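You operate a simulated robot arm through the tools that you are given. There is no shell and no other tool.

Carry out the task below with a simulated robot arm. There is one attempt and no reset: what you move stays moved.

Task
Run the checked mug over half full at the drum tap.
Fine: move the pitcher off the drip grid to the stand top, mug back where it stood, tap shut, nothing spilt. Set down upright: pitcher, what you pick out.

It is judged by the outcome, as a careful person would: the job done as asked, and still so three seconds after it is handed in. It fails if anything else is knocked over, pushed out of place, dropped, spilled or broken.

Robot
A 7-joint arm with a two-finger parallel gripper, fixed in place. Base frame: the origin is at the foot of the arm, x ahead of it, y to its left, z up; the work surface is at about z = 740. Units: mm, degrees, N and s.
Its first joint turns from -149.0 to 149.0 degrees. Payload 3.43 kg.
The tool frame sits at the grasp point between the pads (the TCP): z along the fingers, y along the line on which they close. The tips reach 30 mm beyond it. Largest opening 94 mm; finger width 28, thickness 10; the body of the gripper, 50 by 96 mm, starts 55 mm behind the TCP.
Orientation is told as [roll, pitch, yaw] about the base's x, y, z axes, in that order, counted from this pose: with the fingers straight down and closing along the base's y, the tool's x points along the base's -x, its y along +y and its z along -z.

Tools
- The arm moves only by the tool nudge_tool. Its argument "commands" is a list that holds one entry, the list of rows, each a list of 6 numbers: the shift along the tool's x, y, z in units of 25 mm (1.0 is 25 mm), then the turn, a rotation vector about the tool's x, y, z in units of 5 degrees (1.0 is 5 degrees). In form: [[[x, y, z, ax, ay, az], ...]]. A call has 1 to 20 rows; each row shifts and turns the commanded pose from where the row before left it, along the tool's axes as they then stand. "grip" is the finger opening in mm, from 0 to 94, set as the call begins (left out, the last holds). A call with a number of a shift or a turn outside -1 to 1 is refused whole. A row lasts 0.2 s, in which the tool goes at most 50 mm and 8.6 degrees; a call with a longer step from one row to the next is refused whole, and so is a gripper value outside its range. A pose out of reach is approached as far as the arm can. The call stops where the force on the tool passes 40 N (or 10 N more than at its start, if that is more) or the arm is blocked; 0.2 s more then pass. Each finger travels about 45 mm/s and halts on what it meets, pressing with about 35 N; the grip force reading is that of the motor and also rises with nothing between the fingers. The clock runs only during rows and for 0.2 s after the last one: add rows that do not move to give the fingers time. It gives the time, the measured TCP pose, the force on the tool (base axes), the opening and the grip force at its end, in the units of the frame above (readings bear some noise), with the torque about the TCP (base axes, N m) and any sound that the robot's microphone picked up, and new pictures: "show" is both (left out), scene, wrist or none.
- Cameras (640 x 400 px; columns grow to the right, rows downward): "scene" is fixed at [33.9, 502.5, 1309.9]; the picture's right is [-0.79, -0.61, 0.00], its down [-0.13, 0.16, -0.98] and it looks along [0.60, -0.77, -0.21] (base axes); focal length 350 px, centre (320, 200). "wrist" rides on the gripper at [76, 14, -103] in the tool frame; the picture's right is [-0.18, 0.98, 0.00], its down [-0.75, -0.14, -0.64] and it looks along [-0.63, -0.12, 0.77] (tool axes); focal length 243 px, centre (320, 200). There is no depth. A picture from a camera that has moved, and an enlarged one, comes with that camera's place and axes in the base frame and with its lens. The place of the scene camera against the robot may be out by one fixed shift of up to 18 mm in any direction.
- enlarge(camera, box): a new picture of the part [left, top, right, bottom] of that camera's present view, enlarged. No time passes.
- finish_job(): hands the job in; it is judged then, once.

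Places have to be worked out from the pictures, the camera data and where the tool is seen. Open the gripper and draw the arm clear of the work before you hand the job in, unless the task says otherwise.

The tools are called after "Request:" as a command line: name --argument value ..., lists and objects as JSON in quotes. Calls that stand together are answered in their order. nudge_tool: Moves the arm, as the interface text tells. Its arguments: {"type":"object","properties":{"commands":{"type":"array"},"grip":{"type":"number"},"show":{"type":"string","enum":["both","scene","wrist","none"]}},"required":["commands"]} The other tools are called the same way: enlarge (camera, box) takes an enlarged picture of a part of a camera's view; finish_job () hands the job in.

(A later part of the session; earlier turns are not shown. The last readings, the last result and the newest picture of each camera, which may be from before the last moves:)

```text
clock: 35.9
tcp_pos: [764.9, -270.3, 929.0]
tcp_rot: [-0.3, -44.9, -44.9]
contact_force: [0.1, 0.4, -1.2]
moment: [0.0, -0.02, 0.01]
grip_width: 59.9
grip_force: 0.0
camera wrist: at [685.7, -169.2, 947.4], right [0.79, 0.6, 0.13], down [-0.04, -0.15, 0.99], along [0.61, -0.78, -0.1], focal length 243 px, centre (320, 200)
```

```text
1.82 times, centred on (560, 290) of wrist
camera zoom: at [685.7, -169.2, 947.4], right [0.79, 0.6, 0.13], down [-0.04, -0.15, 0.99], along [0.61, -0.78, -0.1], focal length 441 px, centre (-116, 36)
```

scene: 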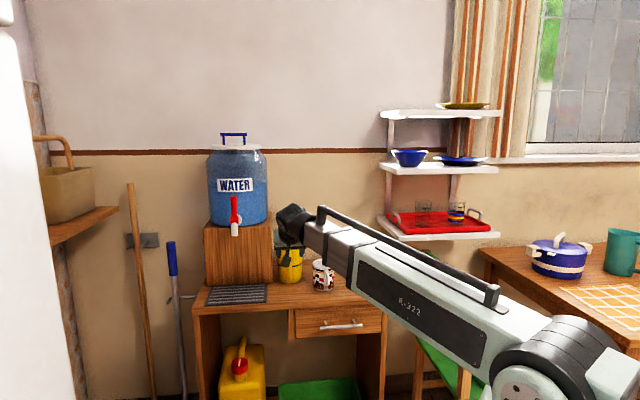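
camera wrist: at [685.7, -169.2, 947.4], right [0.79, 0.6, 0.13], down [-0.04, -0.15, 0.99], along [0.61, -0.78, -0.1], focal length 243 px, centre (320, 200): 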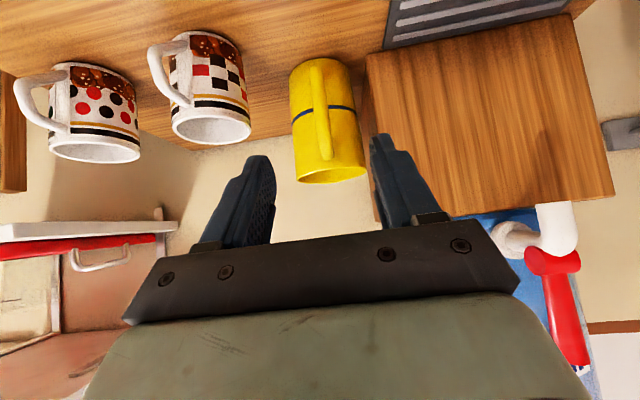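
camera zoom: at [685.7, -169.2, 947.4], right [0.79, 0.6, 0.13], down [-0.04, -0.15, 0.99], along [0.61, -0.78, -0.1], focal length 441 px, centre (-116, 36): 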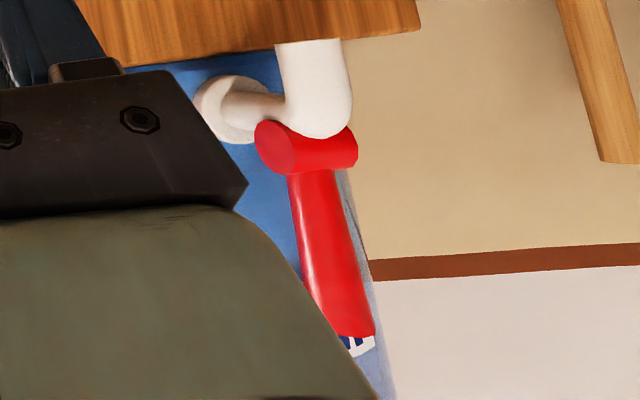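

Second triangulation gives the checked mug centred at about (760.5,-433.5), rim z≈832, 79 mm wide, handle toward the front; spout tip about (959,-209,955). I open to 94 mm and move to a pre-grasp 130 mm short of the mug.

Request:
nudge_tool --commands '[[[0, -0.4, 0, 0, 0, 0], [0, -0.79, 0.19, 0, 0, 0], [0, -0.79, 0.19, 0, 0, 0], [0, -0.79, 0.19, 0, 0, 0], [0, -0.79, 0.19, 0, 0, 0], [0, -0.79, 0.19, 0, 0, 0], [0, -0.39, 0.19, 0, 0, 0], [0, 0, 0, 0, 0, 0]]]' --grip 94

```text
clock: 37.7
tcp_pos: [695.2, -369.4, 908.9]
tcp_rot: [-0.2, -44.9, -45.0]
contact_force: [-0.4, -0.6, 0.6]
moment: [0.02, -0.04, 0.0]
grip_width: 94.0
grip_force: 0.1
camera wrist: at [615.4, -267.9, 927.6], right [0.79, 0.6, 0.13], down [-0.04, -0.15, 0.99], along [0.61, -0.78, -0.1], focal length 243 px, centre (320, 200)
```

scene: 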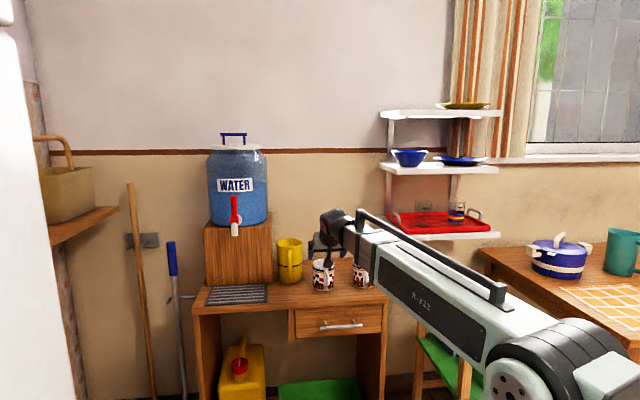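
wrist: 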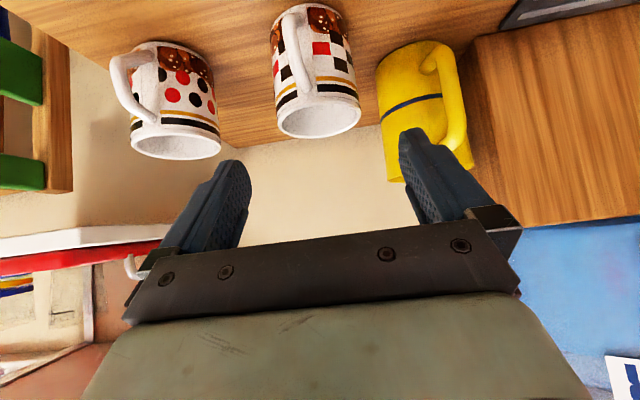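

Request:
enlarge --camera "wrist" --box '[240, 0, 400, 150]'

```text
2.67 times, centred on (320, 75) of wrist
camera zoom: at [615.4, -267.9, 927.6], right [0.79, 0.6, 0.13], down [-0.04, -0.15, 0.99], along [0.61, -0.78, -0.1], focal length 647 px, centre (320, 533)
```

zoom: 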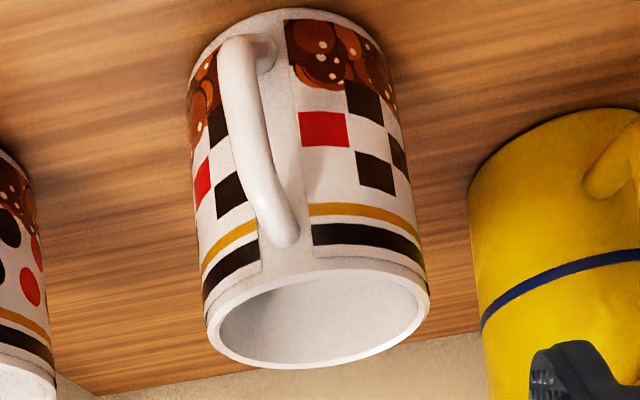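

The mug is centred in the tool's plane (w≈230.3 against the tool's 230.4). I advance 80 mm and check finger clearance.

Request:
nudge_tool --commands '[[[0, 0, 0.4, 0, 0, 0], [0, 0, 0.6, 0, 0, 0], [0, 0, 0.6, 0, 0, 0], [0, 0, 0.6, 0, 0, 0], [0, 0, 0.6, 0, 0, 0], [0, 0, 0.4, 0, 0, 0], [0, 0, 0, 0, 0, 0]]]'

```text
clock: 39.3
tcp_pos: [734.6, -408.6, 852.3]
tcp_rot: [-0.2, -45.0, -44.9]
contact_force: [-0.5, -0.3, -0.5]
moment: [0.01, -0.01, -0.01]
grip_width: 94.0
grip_force: 0.0
camera wrist: at [654.4, -307.9, 870.2], right [0.79, 0.6, 0.13], down [-0.04, -0.15, 0.99], along [0.61, -0.78, -0.1], focal length 243 px, centre (320, 200)
```

scene: 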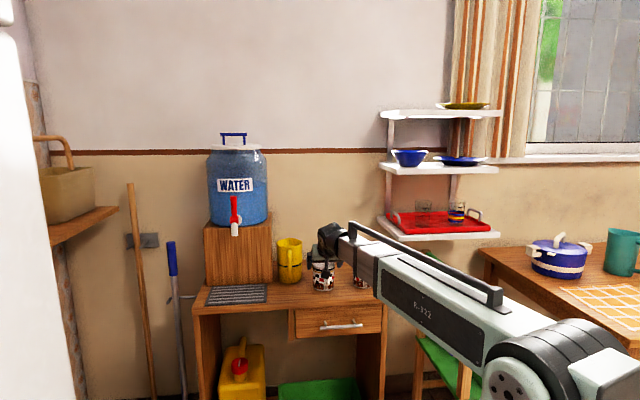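
wrist: 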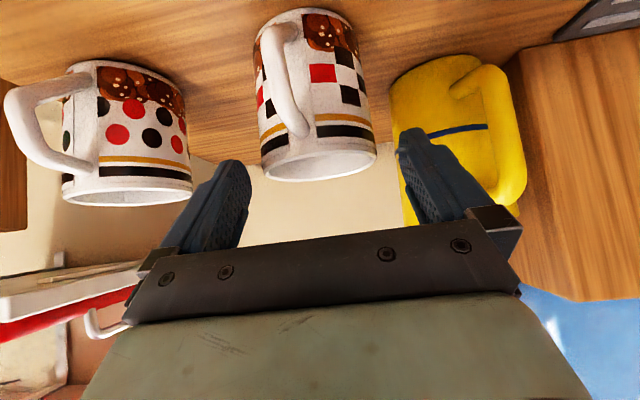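

Mug is centred between the fingers with room on both sides. I advance the last 48 mm.

Request:
nudge_tool --commands '[[[0.01, 0, 0.3, 0, 0, 0], [0.01, 0, 0.35, 0, 0, 0], [0.01, 0, 0.35, 0, 0, 0], [0.01, 0, 0.35, 0, 0, 0], [0, 0, 0.35, 0, 0, 0], [0, 0, 0.24, 0, 0, 0], [0, 0, 0, 0, 0, 0]]]'

```text
clock: 40.9
tcp_pos: [757.7, -431.9, 817.5]
tcp_rot: [-0.3, -44.9, -44.9]
contact_force: [-1.1, -0.2, -1.0]
moment: [0.04, 0.05, 0.02]
grip_width: 93.9
grip_force: 0.1
camera wrist: at [678.0, -331.3, 836.2], right [0.79, 0.6, 0.13], down [-0.04, -0.15, 0.99], along [0.61, -0.78, -0.1], focal length 243 px, centre (320, 200)
```

scene: 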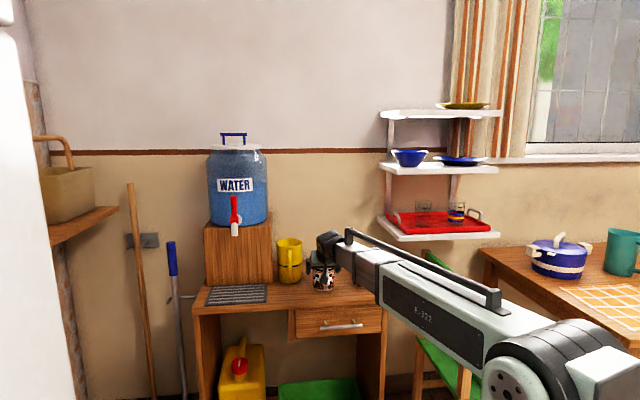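
wrist: 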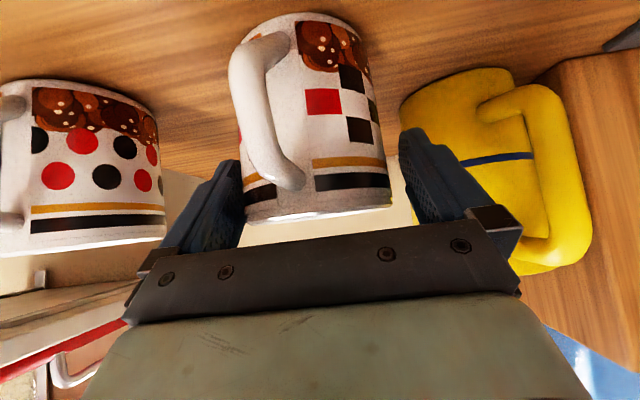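

The mug sits between the pads at the TCP's depth (its rim spans the width expected at 129 mm). I close the fingers on it.

Request:
nudge_tool --commands '[[[0, 0, 0, 0, 0, 0], [0, 0, 0, 0, 0, 0], [0, 0, 0, 0, 0, 0], [0, 0, 0, 0, 0, 0], [0, 0, 0, 0, 0, 0]]]' --grip 60

```text
clock: 42.1
tcp_pos: [757.7, -431.5, 818.9]
tcp_rot: [-0.3, -45.0, -44.8]
contact_force: [-0.9, -1.0, 2.0]
moment: [-0.12, 0.07, -0.06]
grip_width: 85.2
grip_force: 34.9
camera wrist: at [677.9, -331.2, 836.3], right [0.79, 0.6, 0.13], down [-0.04, -0.15, 0.99], along [0.61, -0.78, -0.1], focal length 243 px, centre (320, 200)
```

scene: 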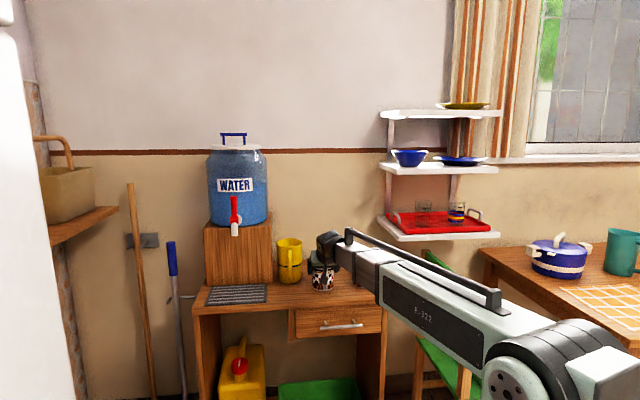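
wrist: 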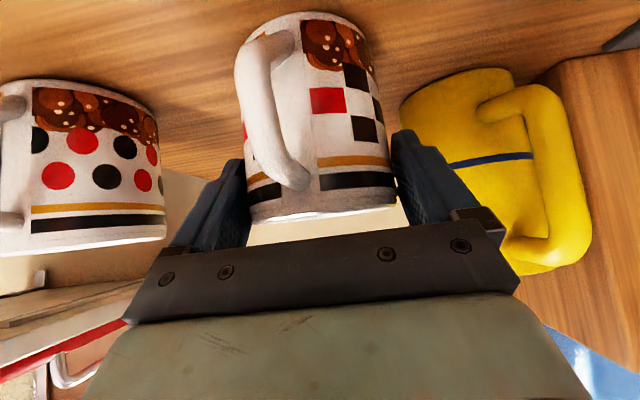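

Held at 85 mm, 35 N; the mug shifted only about 2.5 mm to the left while closing (I'll correct this on return). I lift it gently 12 mm and check.

Request:
nudge_tool --commands '[[[-0.07, 0, -0.07, 0, 0, 0], [-0.09, 0, -0.09, 0, 0, 0], [-0.09, 0, -0.09, 0, 0, 0], [-0.09, 0, -0.09, 0, 0, 0], [0, 0, 0, 0, 0, 0], [0, 0, 0, 0, 0, 0]]]'

```text
clock: 43.5
tcp_pos: [757.0, -432.6, 829.6]
tcp_rot: [-0.2, -45.0, -44.9]
contact_force: [0.1, -0.3, -2.3]
moment: [-0.01, 0.03, 0.04]
grip_width: 84.8
grip_force: 35.2
camera wrist: at [677.8, -331.6, 848.2], right [0.79, 0.6, 0.13], down [-0.04, -0.15, 0.99], along [0.61, -0.78, -0.1], focal length 243 px, centre (320, 200)
```

scene: 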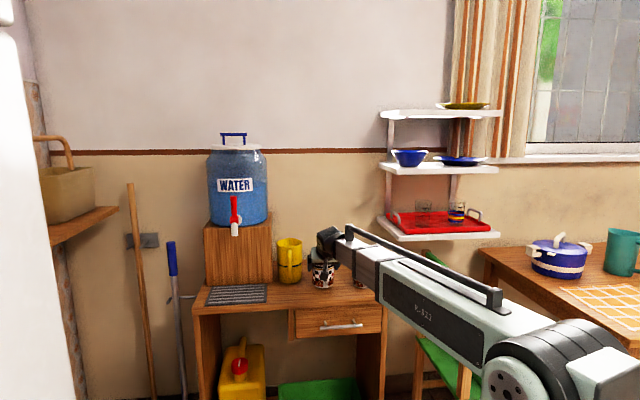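
wrist: 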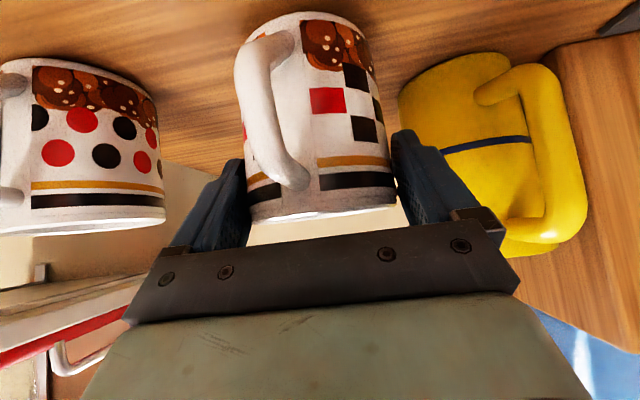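

The mug hangs level (2.3 N, empty). I raise it 20 mm more and draw it 130 mm straight out to the front.

Request:
nudge_tool --commands '[[[-0.1414, 0, -0.1414, 0, 0, 0], [-0.1414, 0, -0.1414, 0, 0, 0], [-0.1414, 0, -0.1414, 0, 0, 0], [-0.1414, 0, -0.1414, 0, 0, 0], [0.25, 0, -0.25, 0, 0, 0], [0.45, 0, -0.45, 0, 0, 0], [0.5, 0, -0.5, 0, 0, 0], [0.5, 0, -0.5, 0, 0, 0], [0.5, 0, -0.5, 0, 0, 0], [0.5, 0, -0.5, 0, 0, 0], [0.5, 0, -0.5, 0, 0, 0], [0.35, 0, -0.35, 0, 0, 0], [0.13, 0, -0.13, 0, 0, 0], [0, 0, 0, 0, 0, 0]]]'

```text
clock: 46.5
tcp_pos: [664.8, -341.7, 849.3]
tcp_rot: [-0.2, -45.0, -44.9]
contact_force: [0.6, -0.7, -2.6]
moment: [-0.01, 0.03, -0.04]
grip_width: 84.4
grip_force: 34.7
camera wrist: at [586.1, -240.8, 867.2], right [0.79, 0.6, 0.13], down [-0.04, -0.15, 0.99], along [0.61, -0.78, -0.1], focal length 243 px, centre (320, 200)
```

scene: 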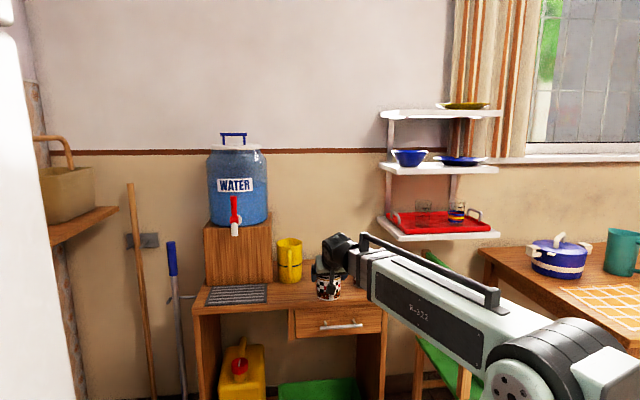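
wrist: 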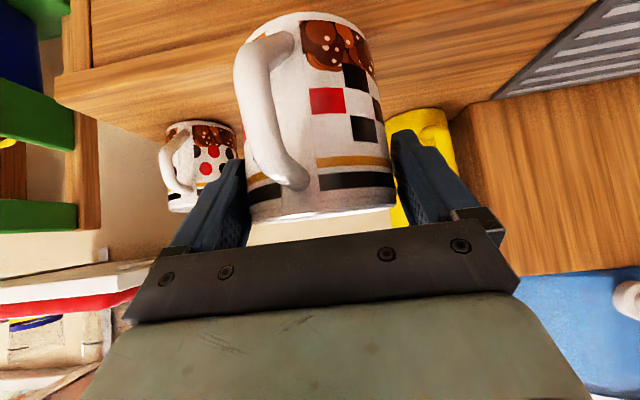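

Level and secure. I carry it about 302 mm left to the tap's line, staying in front of the pitcher.

Request:
nudge_tool --commands '[[[0, 0.3, 0, 0, 0, 0], [0, 0.6, 0, 0, 0, 0], [0, 0.85, 0, 0, 0, 0], [0, 0.85, 0, 0, 0, 0], [0, 0.85, 0, 0, 0, 0], [0, 0.85, 0, 0, 0, 0], [0, 0.85, 0, 0, 0, 0], [0, 0.85, 0, 0, 0, 0], [0, 0.85, 0, 0, 0, 0], [0, 0.85, 0, 0, 0, 0], [0, 0.85, 0, 0, 0, 0], [0, 0.85, 0, 0, 0, 0], [0, 0.85, 0, 0, 0, 0], [0, 0.85, 0, 0, 0, 0], [0, 0.6, 0, 0, 0, 0], [0, 0.38, 0, 0, 0, 0], [0, 0, 0, 0, 0, 0]]]'

```text
clock: 50.1
tcp_pos: [879.9, -126.6, 850.3]
tcp_rot: [-0.3, -45.1, -44.9]
contact_force: [-0.9, -0.3, -3.0]
moment: [0.0, -0.01, -0.03]
grip_width: 84.5
grip_force: 34.7
camera wrist: at [799.7, -26.5, 868.4], right [0.79, 0.6, 0.13], down [-0.04, -0.15, 0.99], along [0.61, -0.78, -0.1], focal length 243 px, centre (320, 200)
```

scene: 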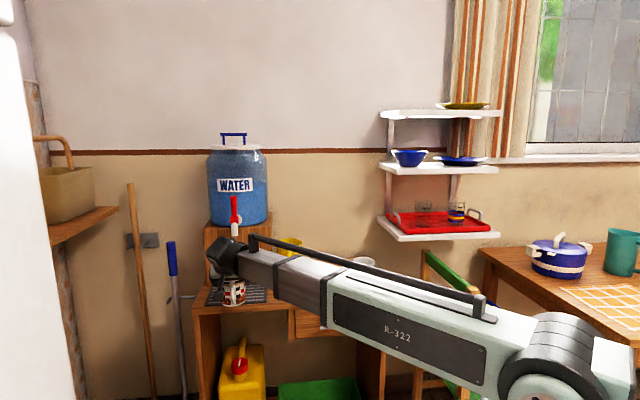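
wrist: 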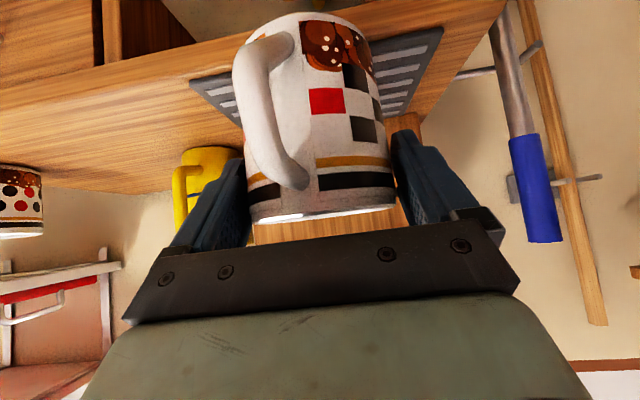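

At the tap's line (w≈532). I move the mug in 116 mm to under the spout, keeping about 28 mm above the grid.

Request:
nudge_tool --commands '[[[-0.25, -0.02, 0.25, 0, 0, 0], [-0.45, -0.02, 0.45, 0, 0, 0], [-0.5, -0.03, 0.5, 0, 0, 0], [-0.5, 0, 0.5, 0, 0, 0], [-0.5, 0, 0.5, 0, 0, 0], [-0.5, 0, 0.5, 0, 0, 0], [-0.35, 0, 0.35, 0, 0, 0], [-0.22, 0, 0.22, 0, 0, 0], [0, 0, 0, 0, 0, 0]]]'

```text
clock: 52.1
tcp_pos: [959.5, -210.5, 851.0]
tcp_rot: [-0.4, -45.0, -44.9]
contact_force: [0.4, -0.4, -3.6]
moment: [0.04, 0.02, 0.02]
grip_width: 84.4
grip_force: 35.3
camera wrist: at [880.2, -109.5, 868.7], right [0.79, 0.6, 0.13], down [-0.04, -0.15, 0.99], along [0.61, -0.78, -0.1], focal length 243 px, centre (320, 200)
```

scene: 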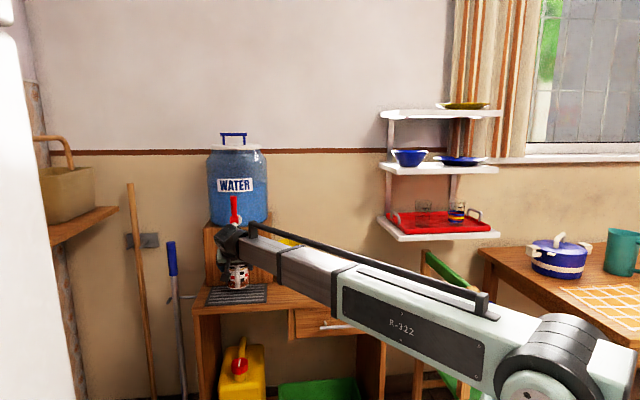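
wrist: 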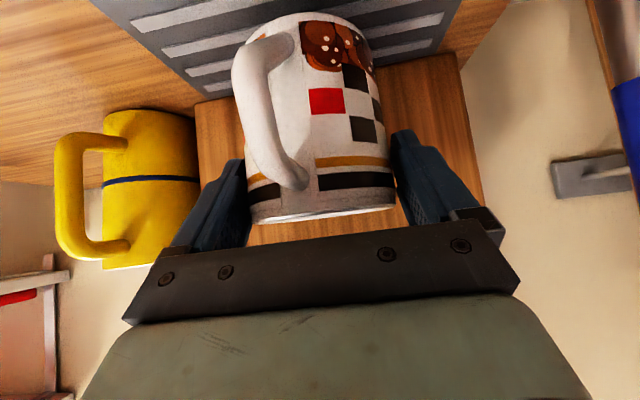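

Under the spout at (959.5,-210.5). I lower 22 mm, then feel down.

Request:
nudge_tool --commands '[[[0.0778, 0, 0.0778, 0, 0, 0], [0.0778, 0, 0.0778, 0, 0, 0], [0.0778, 0, 0.0778, 0, 0, 0], [0.0778, 0, 0.0778, 0, 0, 0], [0.0778, 0, 0.0778, 0, 0, 0], [0.0778, 0, 0.0778, 0, 0, 0], [0.0778, 0, 0.0778, 0, 0, 0], [0.0778, 0, 0.0778, 0, 0, 0], [0, 0, 0, 0, 0, 0]]]' --show "none"

Request:
nudge_tool --commands '[[[0.0566, 0, 0.0566, 0, 0, 0], [0, 0, 0, 0, 0, 0]]]' --show "none"

Request:
nudge_tool --commands '[[[0.0566, 0, 0.0566, 0, 0, 0], [0, 0, 0, 0, 0, 0]]]' --show "none"

```text
clock: 54.1
tcp_pos: [959.8, -211.8, 828.3]
tcp_rot: [-0.2, -45.0, -44.9]
contact_force: [0.4, -0.1, -2.4]
moment: [-0.02, 0.0, 0.03]
grip_width: 84.4
grip_force: 35.2
```

```text
clock: 54.7
tcp_pos: [959.8, -212.8, 826.0]
tcp_rot: [-0.3, -45.0, -44.9]
contact_force: [0.0, 0.0, -3.2]
moment: [-0.03, 0.02, -0.03]
grip_width: 84.4
grip_force: 34.9
```

```text
clock: 55.3
tcp_pos: [959.6, -211.4, 824.3]
tcp_rot: [-0.3, -45.1, -44.9]
contact_force: [-0.4, 3.6, 8.3]
moment: [-0.05, 0.34, -0.09]
grip_width: 84.3
grip_force: 34.9
```

Contact at z≈824 with 8 N. I open the fingers fully to release the mug.

Request:
nudge_tool --commands '[[[0, 0, 0, 0, 0, 0], [0, 0, 0, 0, 0, 0], [0, 0, 0, 0, 0, 0], [0, 0, 0, 0, 0, 0]]]' --grip 94 --show "wrist"

```text
clock: 56.3
tcp_pos: [958.9, -211.9, 824.5]
tcp_rot: [-0.2, -45.0, -44.9]
contact_force: [0.6, 0.6, 0.2]
moment: [0.04, 0.01, 0.02]
grip_width: 94.4
grip_force: 0.1
camera wrist: at [880.4, -112.1, 841.6], right [0.79, 0.6, 0.13], down [-0.04, -0.15, 0.99], along [0.61, -0.78, -0.1], focal length 243 px, centre (320, 200)
```

wrist: 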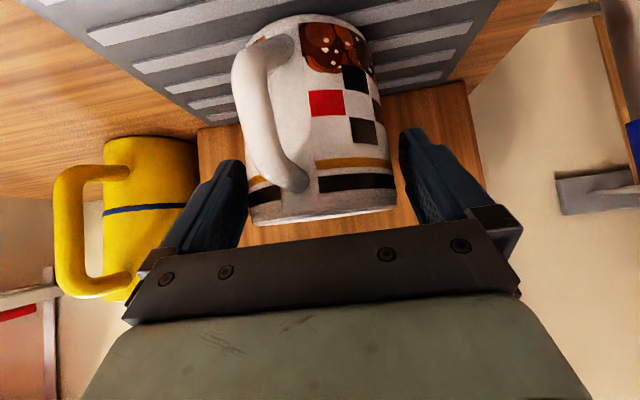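

Mug stands on the grid, free of the pads. I back straight out along the tool axis.

Request:
nudge_tool --commands '[[[0, 0, -0.2, 0, 0, 0], [0, 0, -0.4, 0, 0, 0], [0, 0, -0.5, 0, 0, 0], [0, 0, -0.6, 0, 0, 0], [0, 0, -0.8, 0, 0, 0], [0, 0, -0.8, 0, 0, 0], [0, 0, -0.8, 0, 0, 0], [0, 0, -0.8, 0, 0, 0], [0, 0, -0.8, 0, 0, 0], [0, 0, -0.5, 0, 0, 0], [0, 0, 0, 0, 0, 0]]]'

```text
clock: 58.7
tcp_pos: [884.3, -135.2, 932.6]
tcp_rot: [-0.4, -45.0, -44.9]
contact_force: [0.2, -0.2, 0.7]
moment: [0.0, -0.05, -0.03]
grip_width: 94.0
grip_force: 0.0
camera wrist: at [804.4, -33.2, 951.3], right [0.79, 0.6, 0.13], down [-0.04, -0.15, 0.99], along [0.61, -0.78, -0.1], focal length 243 px, centre (320, 200)
```

scene: 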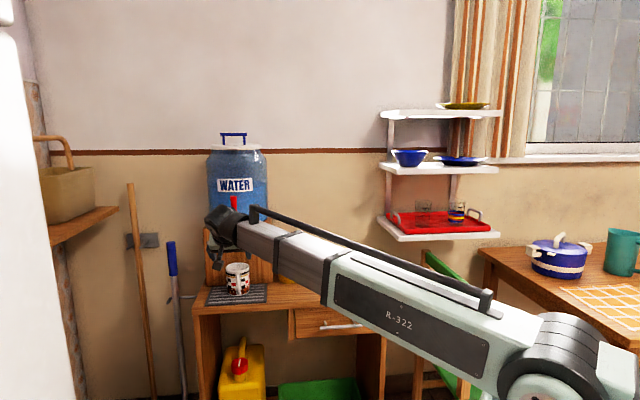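
wrist: 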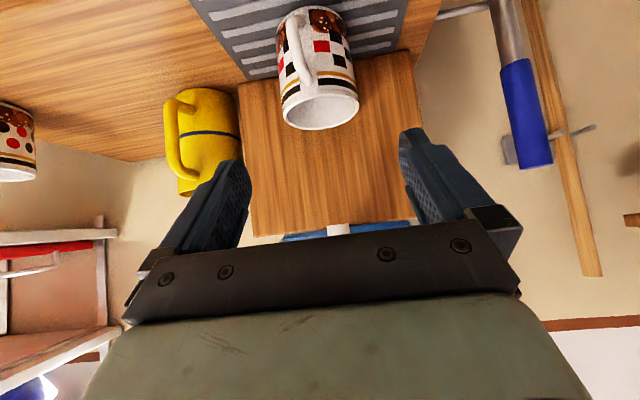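

The mug stands on the grid under the spout, upright. Next the lever: I rise to a point in front of and above its top, fingers at 60 mm, keeping the 45° tilt so the hand stays clear of the drum.

Request:
nudge_tool --commands '[[[-0.875, 0.0075, -0.677, 0, 0, 0], [-0.875, 0.0075, -0.677, 0, 0, 0], [-0.875, 0.0075, -0.677, 0, 0, 0], [-0.875, 0.0075, -0.677, 0, 0, 0], [-0.875, 0.0075, -0.677, 0, 0, 0], [-0.875, 0.0075, -0.677, 0, 0, 0], [-0.875, 0.0075, -0.677, 0, 0, 0], [-0.875, 0.0075, -0.677, 0, 0, 0], [0, 0, 0, 0, 0, 0]]]' --grip 60

```text
clock: 60.7
tcp_pos: [904.3, -151.2, 1150.8]
tcp_rot: [-0.3, -45.0, -44.8]
contact_force: [-0.3, 0.7, -0.6]
moment: [0.01, 0.02, -0.02]
grip_width: 59.9
grip_force: 0.1
camera wrist: at [825.5, -50.6, 1169.2], right [0.79, 0.6, 0.13], down [-0.04, -0.15, 0.99], along [0.61, -0.78, -0.1], focal length 243 px, centre (320, 200)
```

scene: 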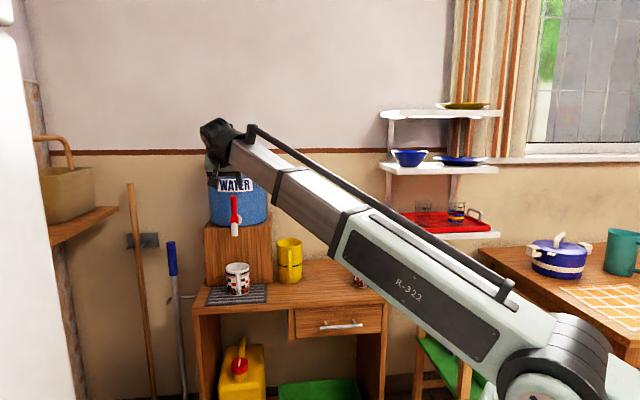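
wrist: 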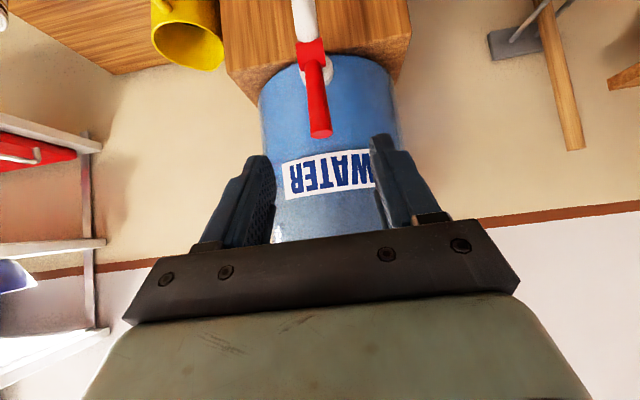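

The lever is in line between the fingers, and the scene camera still sees the mug. I enlarge to check the lever's place against the approach.

Request:
enlarge --camera "wrist" --box '[240, 0, 400, 150]'

Request:
enlarge --camera "scene" --box '[195, 180, 285, 310]'

```text
2.67 times, centred on (320, 75) of wrist
camera zoom: at [825.5, -50.6, 1169.2], right [0.79, 0.6, 0.13], down [-0.04, -0.15, 0.99], along [0.61, -0.78, -0.1], focal length 647 px, centre (320, 533)
```

zoom: 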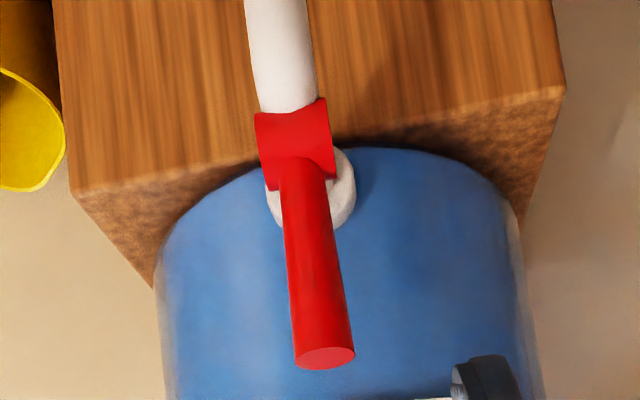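

```text
3.08 times, centred on (240, 245) of scene
camera zoom: at [33.9, 502.5, 1309.9], right [-0.79, -0.61, 0.0], down [-0.13, 0.16, -0.98], along [0.6, -0.77, -0.21], focal length 1077 px, centre (566, 62)
```

zoom: 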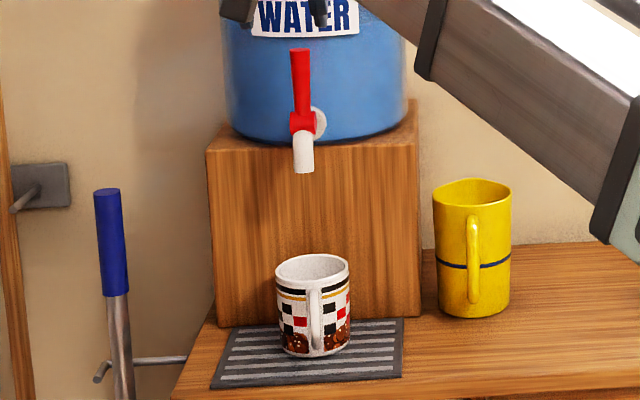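

Lever top is at about (968.7,-217.6,1086.5), as computed. I advance 130 mm along the tool axis to straddle it just below its top.

Request:
nudge_tool --commands '[[[-0.01, -0.01, 0.4, 0, 0, 0], [-0.01, -0.01, 0.6, 0, 0, 0], [-0.01, -0.01, 0.6, 0, 0, 0], [-0.01, -0.01, 0.6, 0, 0, 0], [-0.01, -0.01, 0.6, 0, 0, 0], [-0.01, -0.01, 0.6, 0, 0, 0], [-0.01, 0, 0.6, 0, 0, 0], [-0.01, 0, 0.6, 0, 0, 0], [0, 0, 0.4, 0, 0, 0], [0, 0, 0.2, 0, 0, 0], [0, 0, 0, 0, 0, 0]]]'

```text
clock: 63.1
tcp_pos: [969.0, -217.5, 1062.9]
tcp_rot: [-0.3, -45.0, -44.9]
contact_force: [-0.5, 0.2, -1.0]
moment: [0.02, -0.04, -0.01]
grip_width: 60.2
grip_force: 0.2
camera wrist: at [889.0, -118.0, 1080.4], right [0.79, 0.6, 0.13], down [-0.04, -0.15, 0.99], along [0.61, -0.78, -0.1], focal length 243 px, centre (320, 200)
```

scene: 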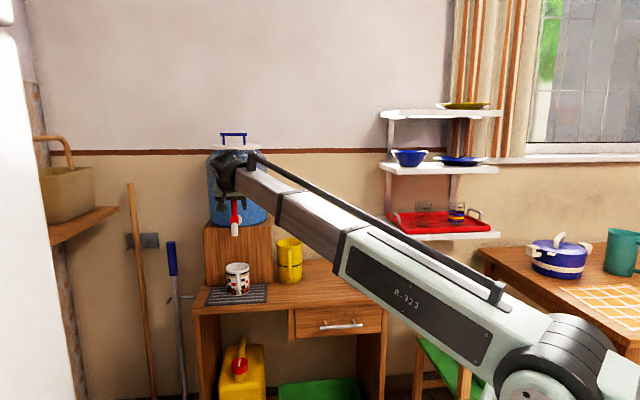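
wrist: 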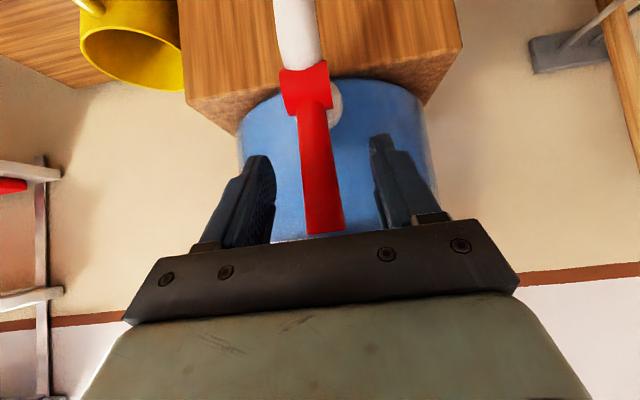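

The lever lies on the TCP spot between the pads. I close on it.

Request:
nudge_tool --commands '[[[0, 0, 0, 0, 0, 0], [0, 0, 0, 0, 0, 0], [0, 0, 0, 0, 0, 0], [0, 0, 0, 0, 0, 0], [0, 0, 0, 0, 0, 0]]]' --grip 10

```text
clock: 64.3
tcp_pos: [968.7, -218.7, 1062.3]
tcp_rot: [-0.4, -45.0, -44.9]
contact_force: [-0.9, -2.4, -0.9]
moment: [0.02, -0.03, -0.02]
grip_width: 22.5
grip_force: 45.3
camera wrist: at [888.8, -118.2, 1080.5], right [0.79, 0.6, 0.13], down [-0.04, -0.15, 0.99], along [0.61, -0.78, -0.1], focal length 243 px, centre (320, 200)
```

scene: 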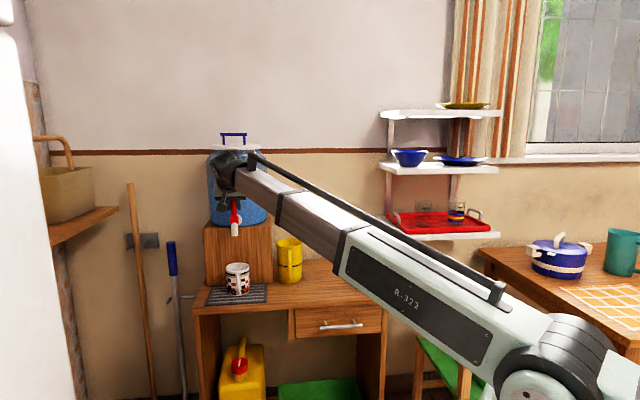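
wrist: 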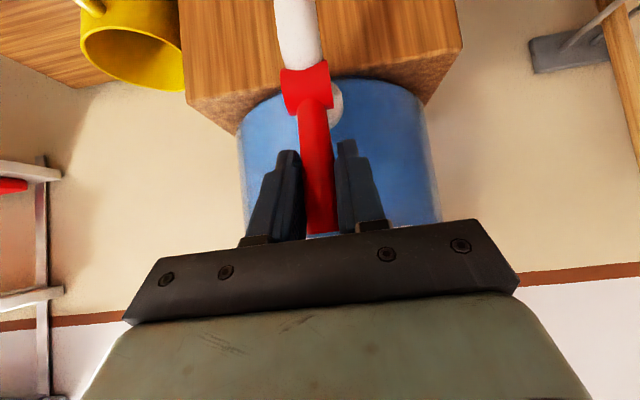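

Held at 22.5 mm. I pull the lever forward about 10° along its arc in small steps, watching force and sound.

Request:
nudge_tool --commands '[[[0.075, 0, -0.072, 0, -0.5, 0], [0.077, 0, -0.066, 0, -0.5, 0], [0.078, 0, -0.061, 0, -0.5, 0], [0.079, 0, -0.057, 0, -0.5, 0]]]'

```text
clock: 65.3
tcp_pos: [960.9, -211.5, 1060.8]
tcp_rot: [-0.5, -54.9, -44.8]
contact_force: [-13.6, -0.6, -7.6]
moment: [0.58, 0.37, -0.04]
grip_width: 22.5
grip_force: 44.7
camera wrist: at [880.8, -110.2, 1056.6], right [0.77, 0.62, 0.15], down [-0.16, -0.03, 0.99], along [0.61, -0.79, 0.08], focal length 243 px, centre (320, 200)
```

scene: 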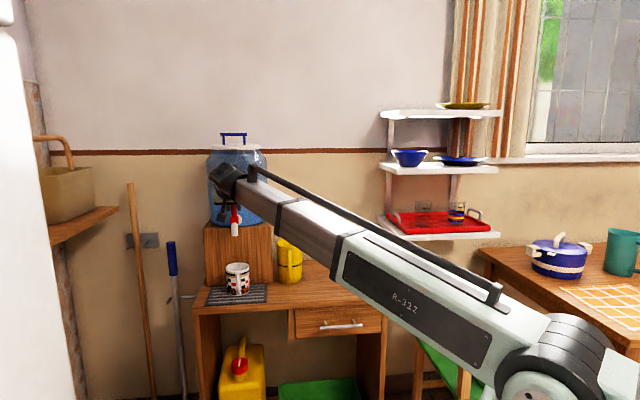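
wrist: 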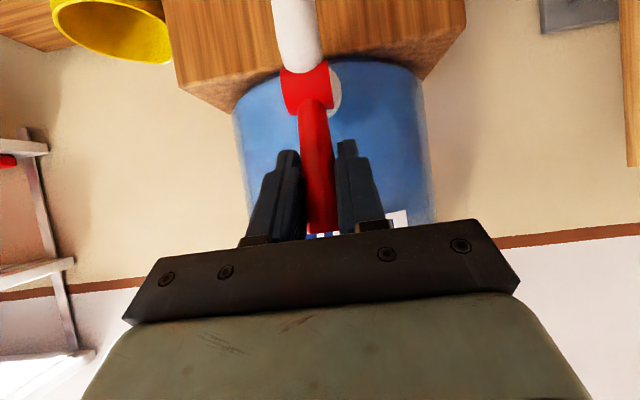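

The lever is following. I enlarge both views to check its angle and whether any water shows.

Request:
enlarge --camera "scene" --box '[195, 180, 285, 310]'

Request:
enlarge --camera "wrist" --box '[240, 0, 400, 240]'

```text
3.08 times, centred on (240, 245) of scene
camera zoom: at [33.9, 502.5, 1309.9], right [-0.79, -0.61, 0.0], down [-0.13, 0.16, -0.98], along [0.6, -0.77, -0.21], focal length 1077 px, centre (566, 62)
```

zoom: 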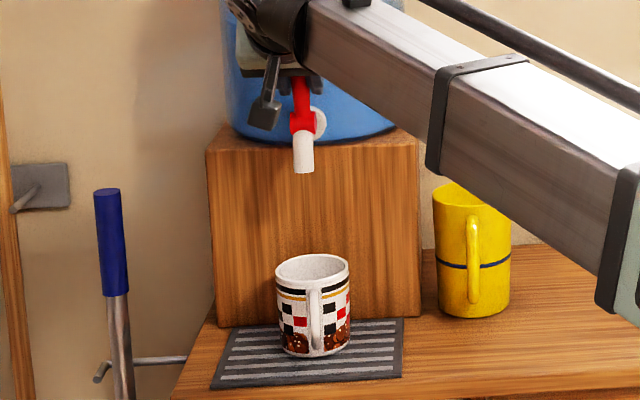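

```text
1.67 times, centred on (320, 120) of wrist
camera zoom: at [880.8, -110.2, 1056.6], right [0.77, 0.62, 0.15], down [-0.16, -0.03, 0.99], along [0.61, -0.79, 0.08], focal length 404 px, centre (320, 333)
```

zoom: 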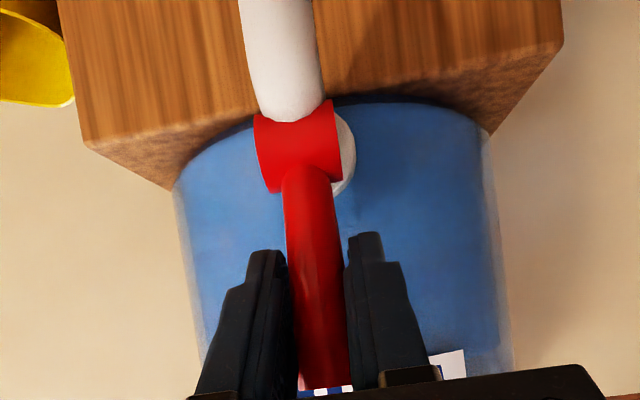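

No water yet at about 10°. The moment reading suggests the tool turns ahead of the lever, so I pull another 10° along the arc without turning the tool.

Request:
nudge_tool --commands '[[[0.077, 0, -0.065, 0, 0, 0], [0.077, 0, -0.065, 0, 0, 0], [0.077, 0, -0.065, 0, 0, 0], [0.077, 0, -0.065, 0, 0, 0]]]' --show "scene"

Request:
enlarge --camera "scene" --box '[195, 180, 285, 310]'

```text
clock: 66.3
tcp_pos: [954.5, -205.6, 1059.4]
tcp_rot: [-0.4, -55.1, -44.8]
contact_force: [0.2, -24.8, 4.1]
moment: [-0.61, -0.84, -0.06]
grip_width: 22.4
grip_force: 45.2
```

scene: 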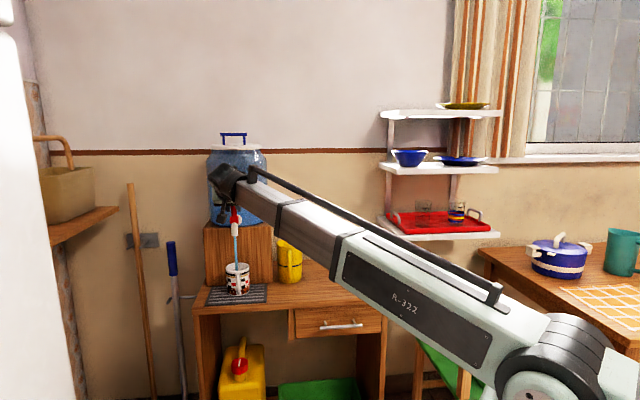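

```text
3.08 times, centred on (240, 245) of scene
camera zoom: at [33.9, 502.5, 1309.9], right [-0.79, -0.61, 0.0], down [-0.13, 0.16, -0.98], along [0.6, -0.77, -0.21], focal length 1077 px, centre (566, 62)
```

zoom: 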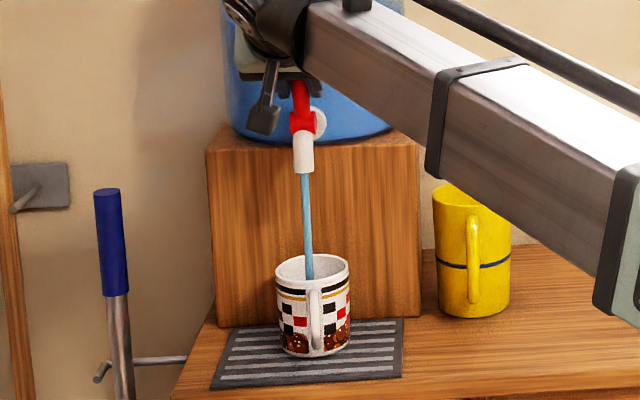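

Water is running straight into the mug. I hold the lever here and check after about a second.

Request:
nudge_tool --commands '[[[0, 0, 0, 0, 0, 0], [0, 0, 0, 0, 0, 0], [0, 0, 0, 0, 0, 0], [0, 0, 0, 0, 0, 0]]]' --show "scene"

Request:
enlarge --camera "scene" --box '[215, 245, 265, 305]'

```text
clock: 67.3
tcp_pos: [954.6, -206.0, 1058.5]
tcp_rot: [-0.4, -55.1, -44.8]
contact_force: [-4.0, -25.3, 7.5]
moment: [-0.58, -0.8, -0.13]
grip_width: 22.3
grip_force: 44.9
```

scene: 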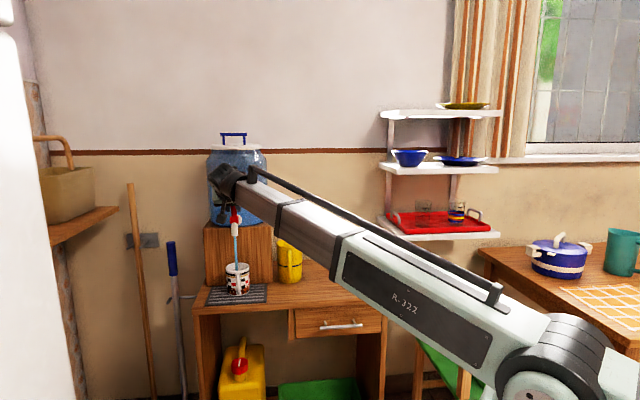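

```text
6.67 times, centred on (240, 275) of scene
camera zoom: at [33.9, 502.5, 1309.9], right [-0.79, -0.61, 0.0], down [-0.13, 0.16, -0.98], along [0.6, -0.77, -0.21], focal length 2333 px, centre (853, -300)
```

zoom: 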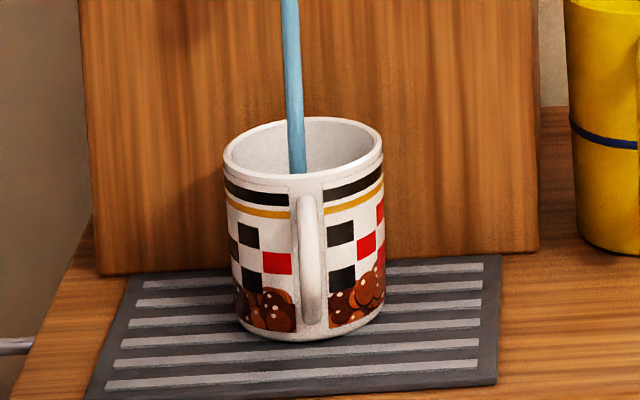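

The stream lands inside; no level visible yet. I wait another second.

Request:
nudge_tool --commands '[[[0, 0, 0, 0, 0, 0], [0, 0, 0, 0, 0, 0], [0, 0, 0, 0, 0, 0], [0, 0, 0, 0, 0, 0]]]' --show "none"

Request:
enlarge --camera "scene" --box '[215, 245, 265, 305]'

```text
clock: 68.3
tcp_pos: [955.7, -205.1, 1058.8]
tcp_rot: [-0.6, -55.0, -44.8]
contact_force: [-7.1, -24.1, 5.2]
moment: [-0.42, -0.67, -0.11]
grip_width: 22.4
grip_force: 44.9
```

```text
6.67 times, centred on (240, 275) of scene
camera zoom: at [33.9, 502.5, 1309.9], right [-0.79, -0.61, 0.0], down [-0.13, 0.16, -0.98], along [0.6, -0.77, -0.21], focal length 2333 px, centre (853, -300)
```

zoom: 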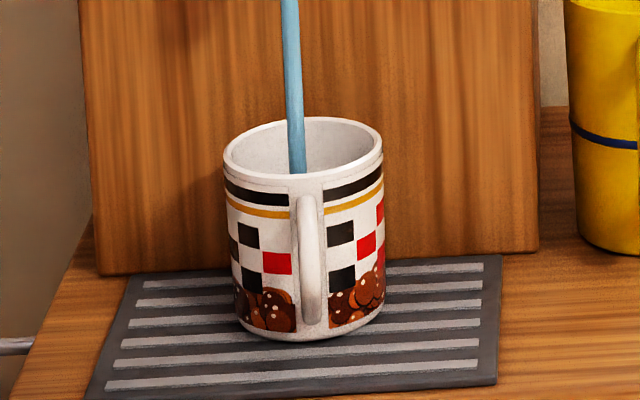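

Still no visible surface. Another second.

Request:
nudge_tool --commands '[[[0, 0, 0, 0, 0, 0], [0, 0, 0, 0, 0, 0], [0, 0, 0, 0, 0, 0], [0, 0, 0, 0, 0, 0]]]' --show "none"

Request:
enlarge --camera "scene" --box '[215, 245, 265, 305]'

```text
clock: 69.3
tcp_pos: [955.7, -205.2, 1057.6]
tcp_rot: [-0.5, -55.0, -44.8]
contact_force: [-10.6, -22.9, 3.8]
moment: [-0.22, -0.49, -0.13]
grip_width: 22.4
grip_force: 44.8
```

```text
6.67 times, centred on (240, 275) of scene
camera zoom: at [33.9, 502.5, 1309.9], right [-0.79, -0.61, 0.0], down [-0.13, 0.16, -0.98], along [0.6, -0.77, -0.21], focal length 2333 px, centre (853, -300)
```

zoom: 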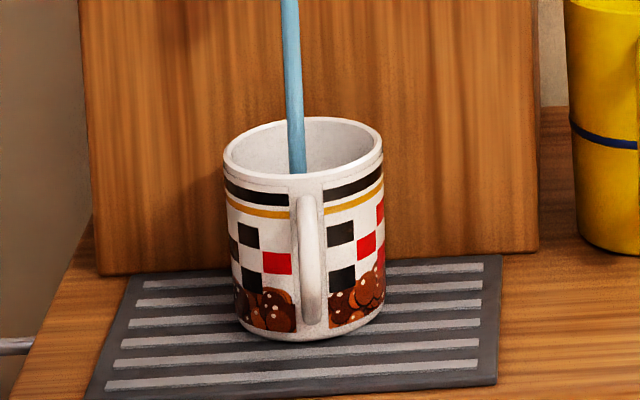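

Still filling below the line of sight. Another second.

Request:
nudge_tool --commands '[[[0, 0, 0, 0, 0, 0], [0, 0, 0, 0, 0, 0], [0, 0, 0, 0, 0, 0], [0, 0, 0, 0, 0, 0]]]' --show "none"

Request:
enlarge --camera "scene" --box '[215, 245, 265, 305]'

```text
clock: 70.3
tcp_pos: [954.5, -205.6, 1058.7]
tcp_rot: [-0.3, -55.0, -44.8]
contact_force: [-15.5, -21.4, 1.9]
moment: [-0.12, -0.37, -0.13]
grip_width: 22.6
grip_force: 44.8
```

```text
6.67 times, centred on (240, 275) of scene
camera zoom: at [33.9, 502.5, 1309.9], right [-0.79, -0.61, 0.0], down [-0.13, 0.16, -0.98], along [0.6, -0.77, -0.21], focal length 2333 px, centre (853, -300)
```

zoom: 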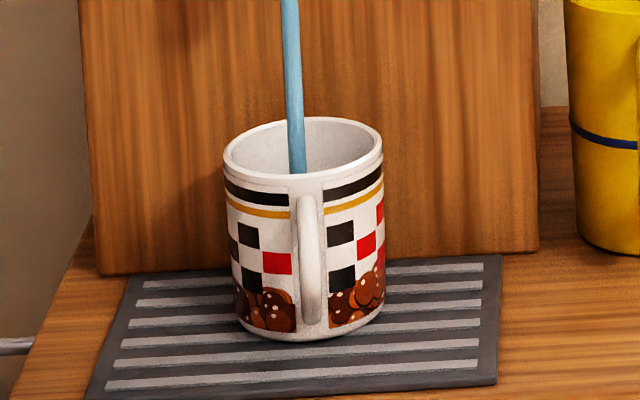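

About 5 s of flow so far with nothing at the visible depth yet. I wait a bit more, checking each second or so.

Request:
nudge_tool --commands '[[[0, 0, 0, 0, 0, 0], [0, 0, 0, 0, 0, 0], [0, 0, 0, 0, 0, 0], [0, 0, 0, 0, 0, 0], [0, 0, 0, 0, 0, 0]]]' --show "none"

Request:
enlarge --camera "scene" --box '[220, 255, 260, 295]'

```text
clock: 71.5
tcp_pos: [954.7, -204.6, 1058.4]
tcp_rot: [-0.5, -55.0, -44.7]
contact_force: [-17.6, -21.5, 0.5]
moment: [0.07, -0.27, -0.18]
grip_width: 22.3
grip_force: 45.0
```

```text
10.00 times, centred on (240, 275) of scene
camera zoom: at [33.9, 502.5, 1309.9], right [-0.79, -0.61, 0.0], down [-0.13, 0.16, -0.98], along [0.6, -0.77, -0.21], focal length 3500 px, centre (1120, -550)
```

zoom: 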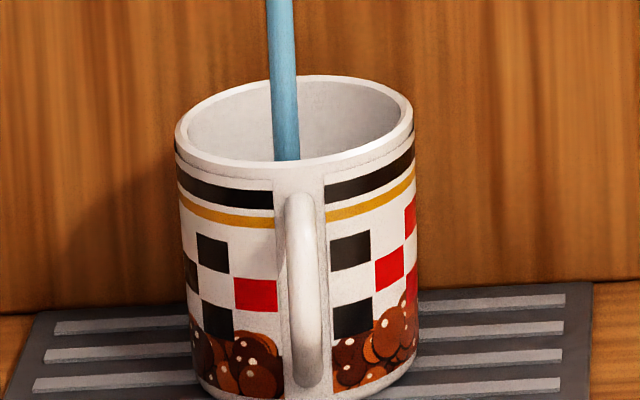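

Still not up to the visible part of the inner wall. I keep waiting.

Request:
nudge_tool --commands '[[[0, 0, 0, 0, 0, 0], [0, 0, 0, 0, 0, 0], [0, 0, 0, 0, 0, 0], [0, 0, 0, 0, 0, 0], [0, 0, 0, 0, 0, 0]]]' --show "none"

Request:
enlarge --camera "scene" --box '[220, 255, 260, 295]'

```text
clock: 72.7
tcp_pos: [955.1, -205.8, 1058.3]
tcp_rot: [-0.4, -54.9, -44.9]
contact_force: [-18.4, -20.6, -0.3]
moment: [0.08, -0.24, -0.2]
grip_width: 22.6
grip_force: 45.0
```

```text
10.00 times, centred on (240, 275) of scene
camera zoom: at [33.9, 502.5, 1309.9], right [-0.79, -0.61, 0.0], down [-0.13, 0.16, -0.98], along [0.6, -0.77, -0.21], focal length 3500 px, centre (1120, -550)
```

zoom: 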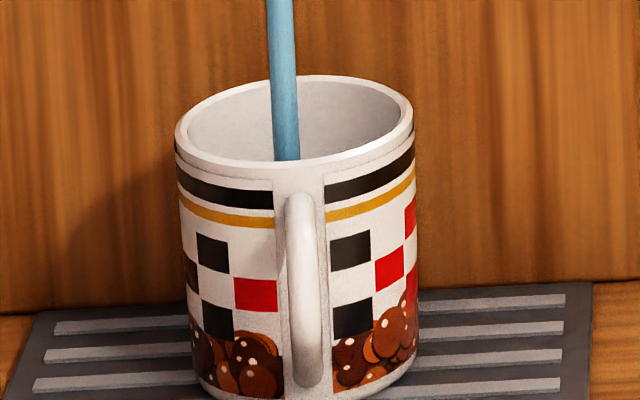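

No change at the visible depth yet. I continue.

Request:
nudge_tool --commands '[[[0, 0, 0, 0, 0, 0], [0, 0, 0, 0, 0, 0], [0, 0, 0, 0, 0, 0], [0, 0, 0, 0, 0, 0], [0, 0, 0, 0, 0, 0]]]' --show "none"

Request:
enlarge --camera "scene" --box '[220, 255, 260, 295]'

```text
clock: 73.9
tcp_pos: [954.5, -204.2, 1059.0]
tcp_rot: [-0.4, -54.8, -45.0]
contact_force: [-18.4, -20.6, 0.6]
moment: [0.11, -0.23, -0.2]
grip_width: 22.5
grip_force: 45.2
```

```text
10.00 times, centred on (240, 275) of scene
camera zoom: at [33.9, 502.5, 1309.9], right [-0.79, -0.61, 0.0], down [-0.13, 0.16, -0.98], along [0.6, -0.77, -0.21], focal length 3500 px, centre (1120, -550)
```

zoom: 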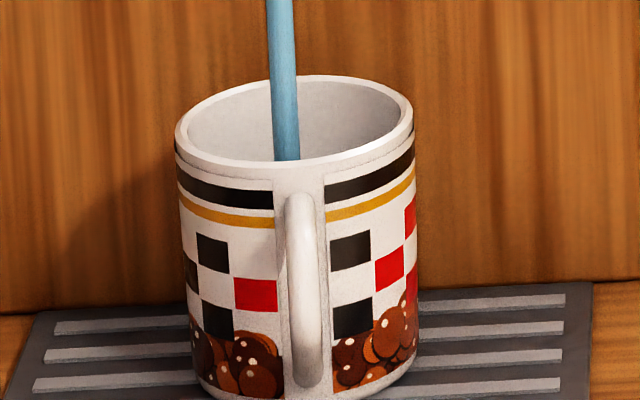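

About 8.5 s. I keep holding and checking.

Request:
nudge_tool --commands '[[[0, 0, 0, 0, 0, 0], [0, 0, 0, 0, 0, 0], [0, 0, 0, 0, 0, 0], [0, 0, 0, 0, 0, 0], [0, 0, 0, 0, 0, 0]]]' --show "none"

Request:
enlarge --camera "scene" --box '[220, 255, 260, 295]'

```text
clock: 75.1
tcp_pos: [953.8, -205.3, 1058.8]
tcp_rot: [-0.4, -54.9, -44.9]
contact_force: [-18.8, -20.6, 0.2]
moment: [0.15, -0.25, -0.19]
grip_width: 22.5
grip_force: 44.9
```

```text
10.00 times, centred on (240, 275) of scene
camera zoom: at [33.9, 502.5, 1309.9], right [-0.79, -0.61, 0.0], down [-0.13, 0.16, -0.98], along [0.6, -0.77, -0.21], focal length 3500 px, centre (1120, -550)
```

zoom: 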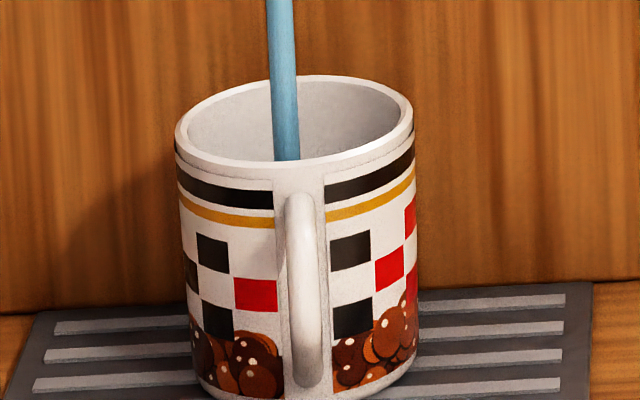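

Still below the sight line; a full visible 30 mm of wall remains as margin, so I continue at the same pace.

Request:
nudge_tool --commands '[[[0, 0, 0, 0, 0, 0], [0, 0, 0, 0, 0, 0], [0, 0, 0, 0, 0, 0], [0, 0, 0, 0, 0, 0], [0, 0, 0, 0, 0, 0]]]' --show "none"

Request:
enlarge --camera "scene" --box '[220, 255, 260, 295]'

```text
clock: 76.3
tcp_pos: [954.8, -205.5, 1058.7]
tcp_rot: [-0.4, -55.0, -44.9]
contact_force: [-19.6, -20.2, 0.2]
moment: [0.15, -0.23, -0.19]
grip_width: 22.5
grip_force: 45.0
```

```text
10.00 times, centred on (240, 275) of scene
camera zoom: at [33.9, 502.5, 1309.9], right [-0.79, -0.61, 0.0], down [-0.13, 0.16, -0.98], along [0.6, -0.77, -0.21], focal length 3500 px, centre (1120, -550)
```

zoom: 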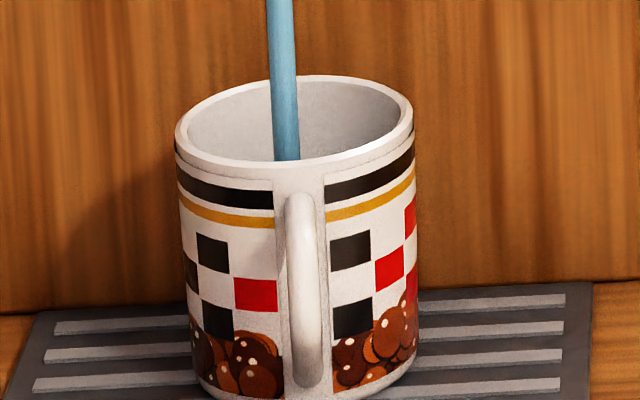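

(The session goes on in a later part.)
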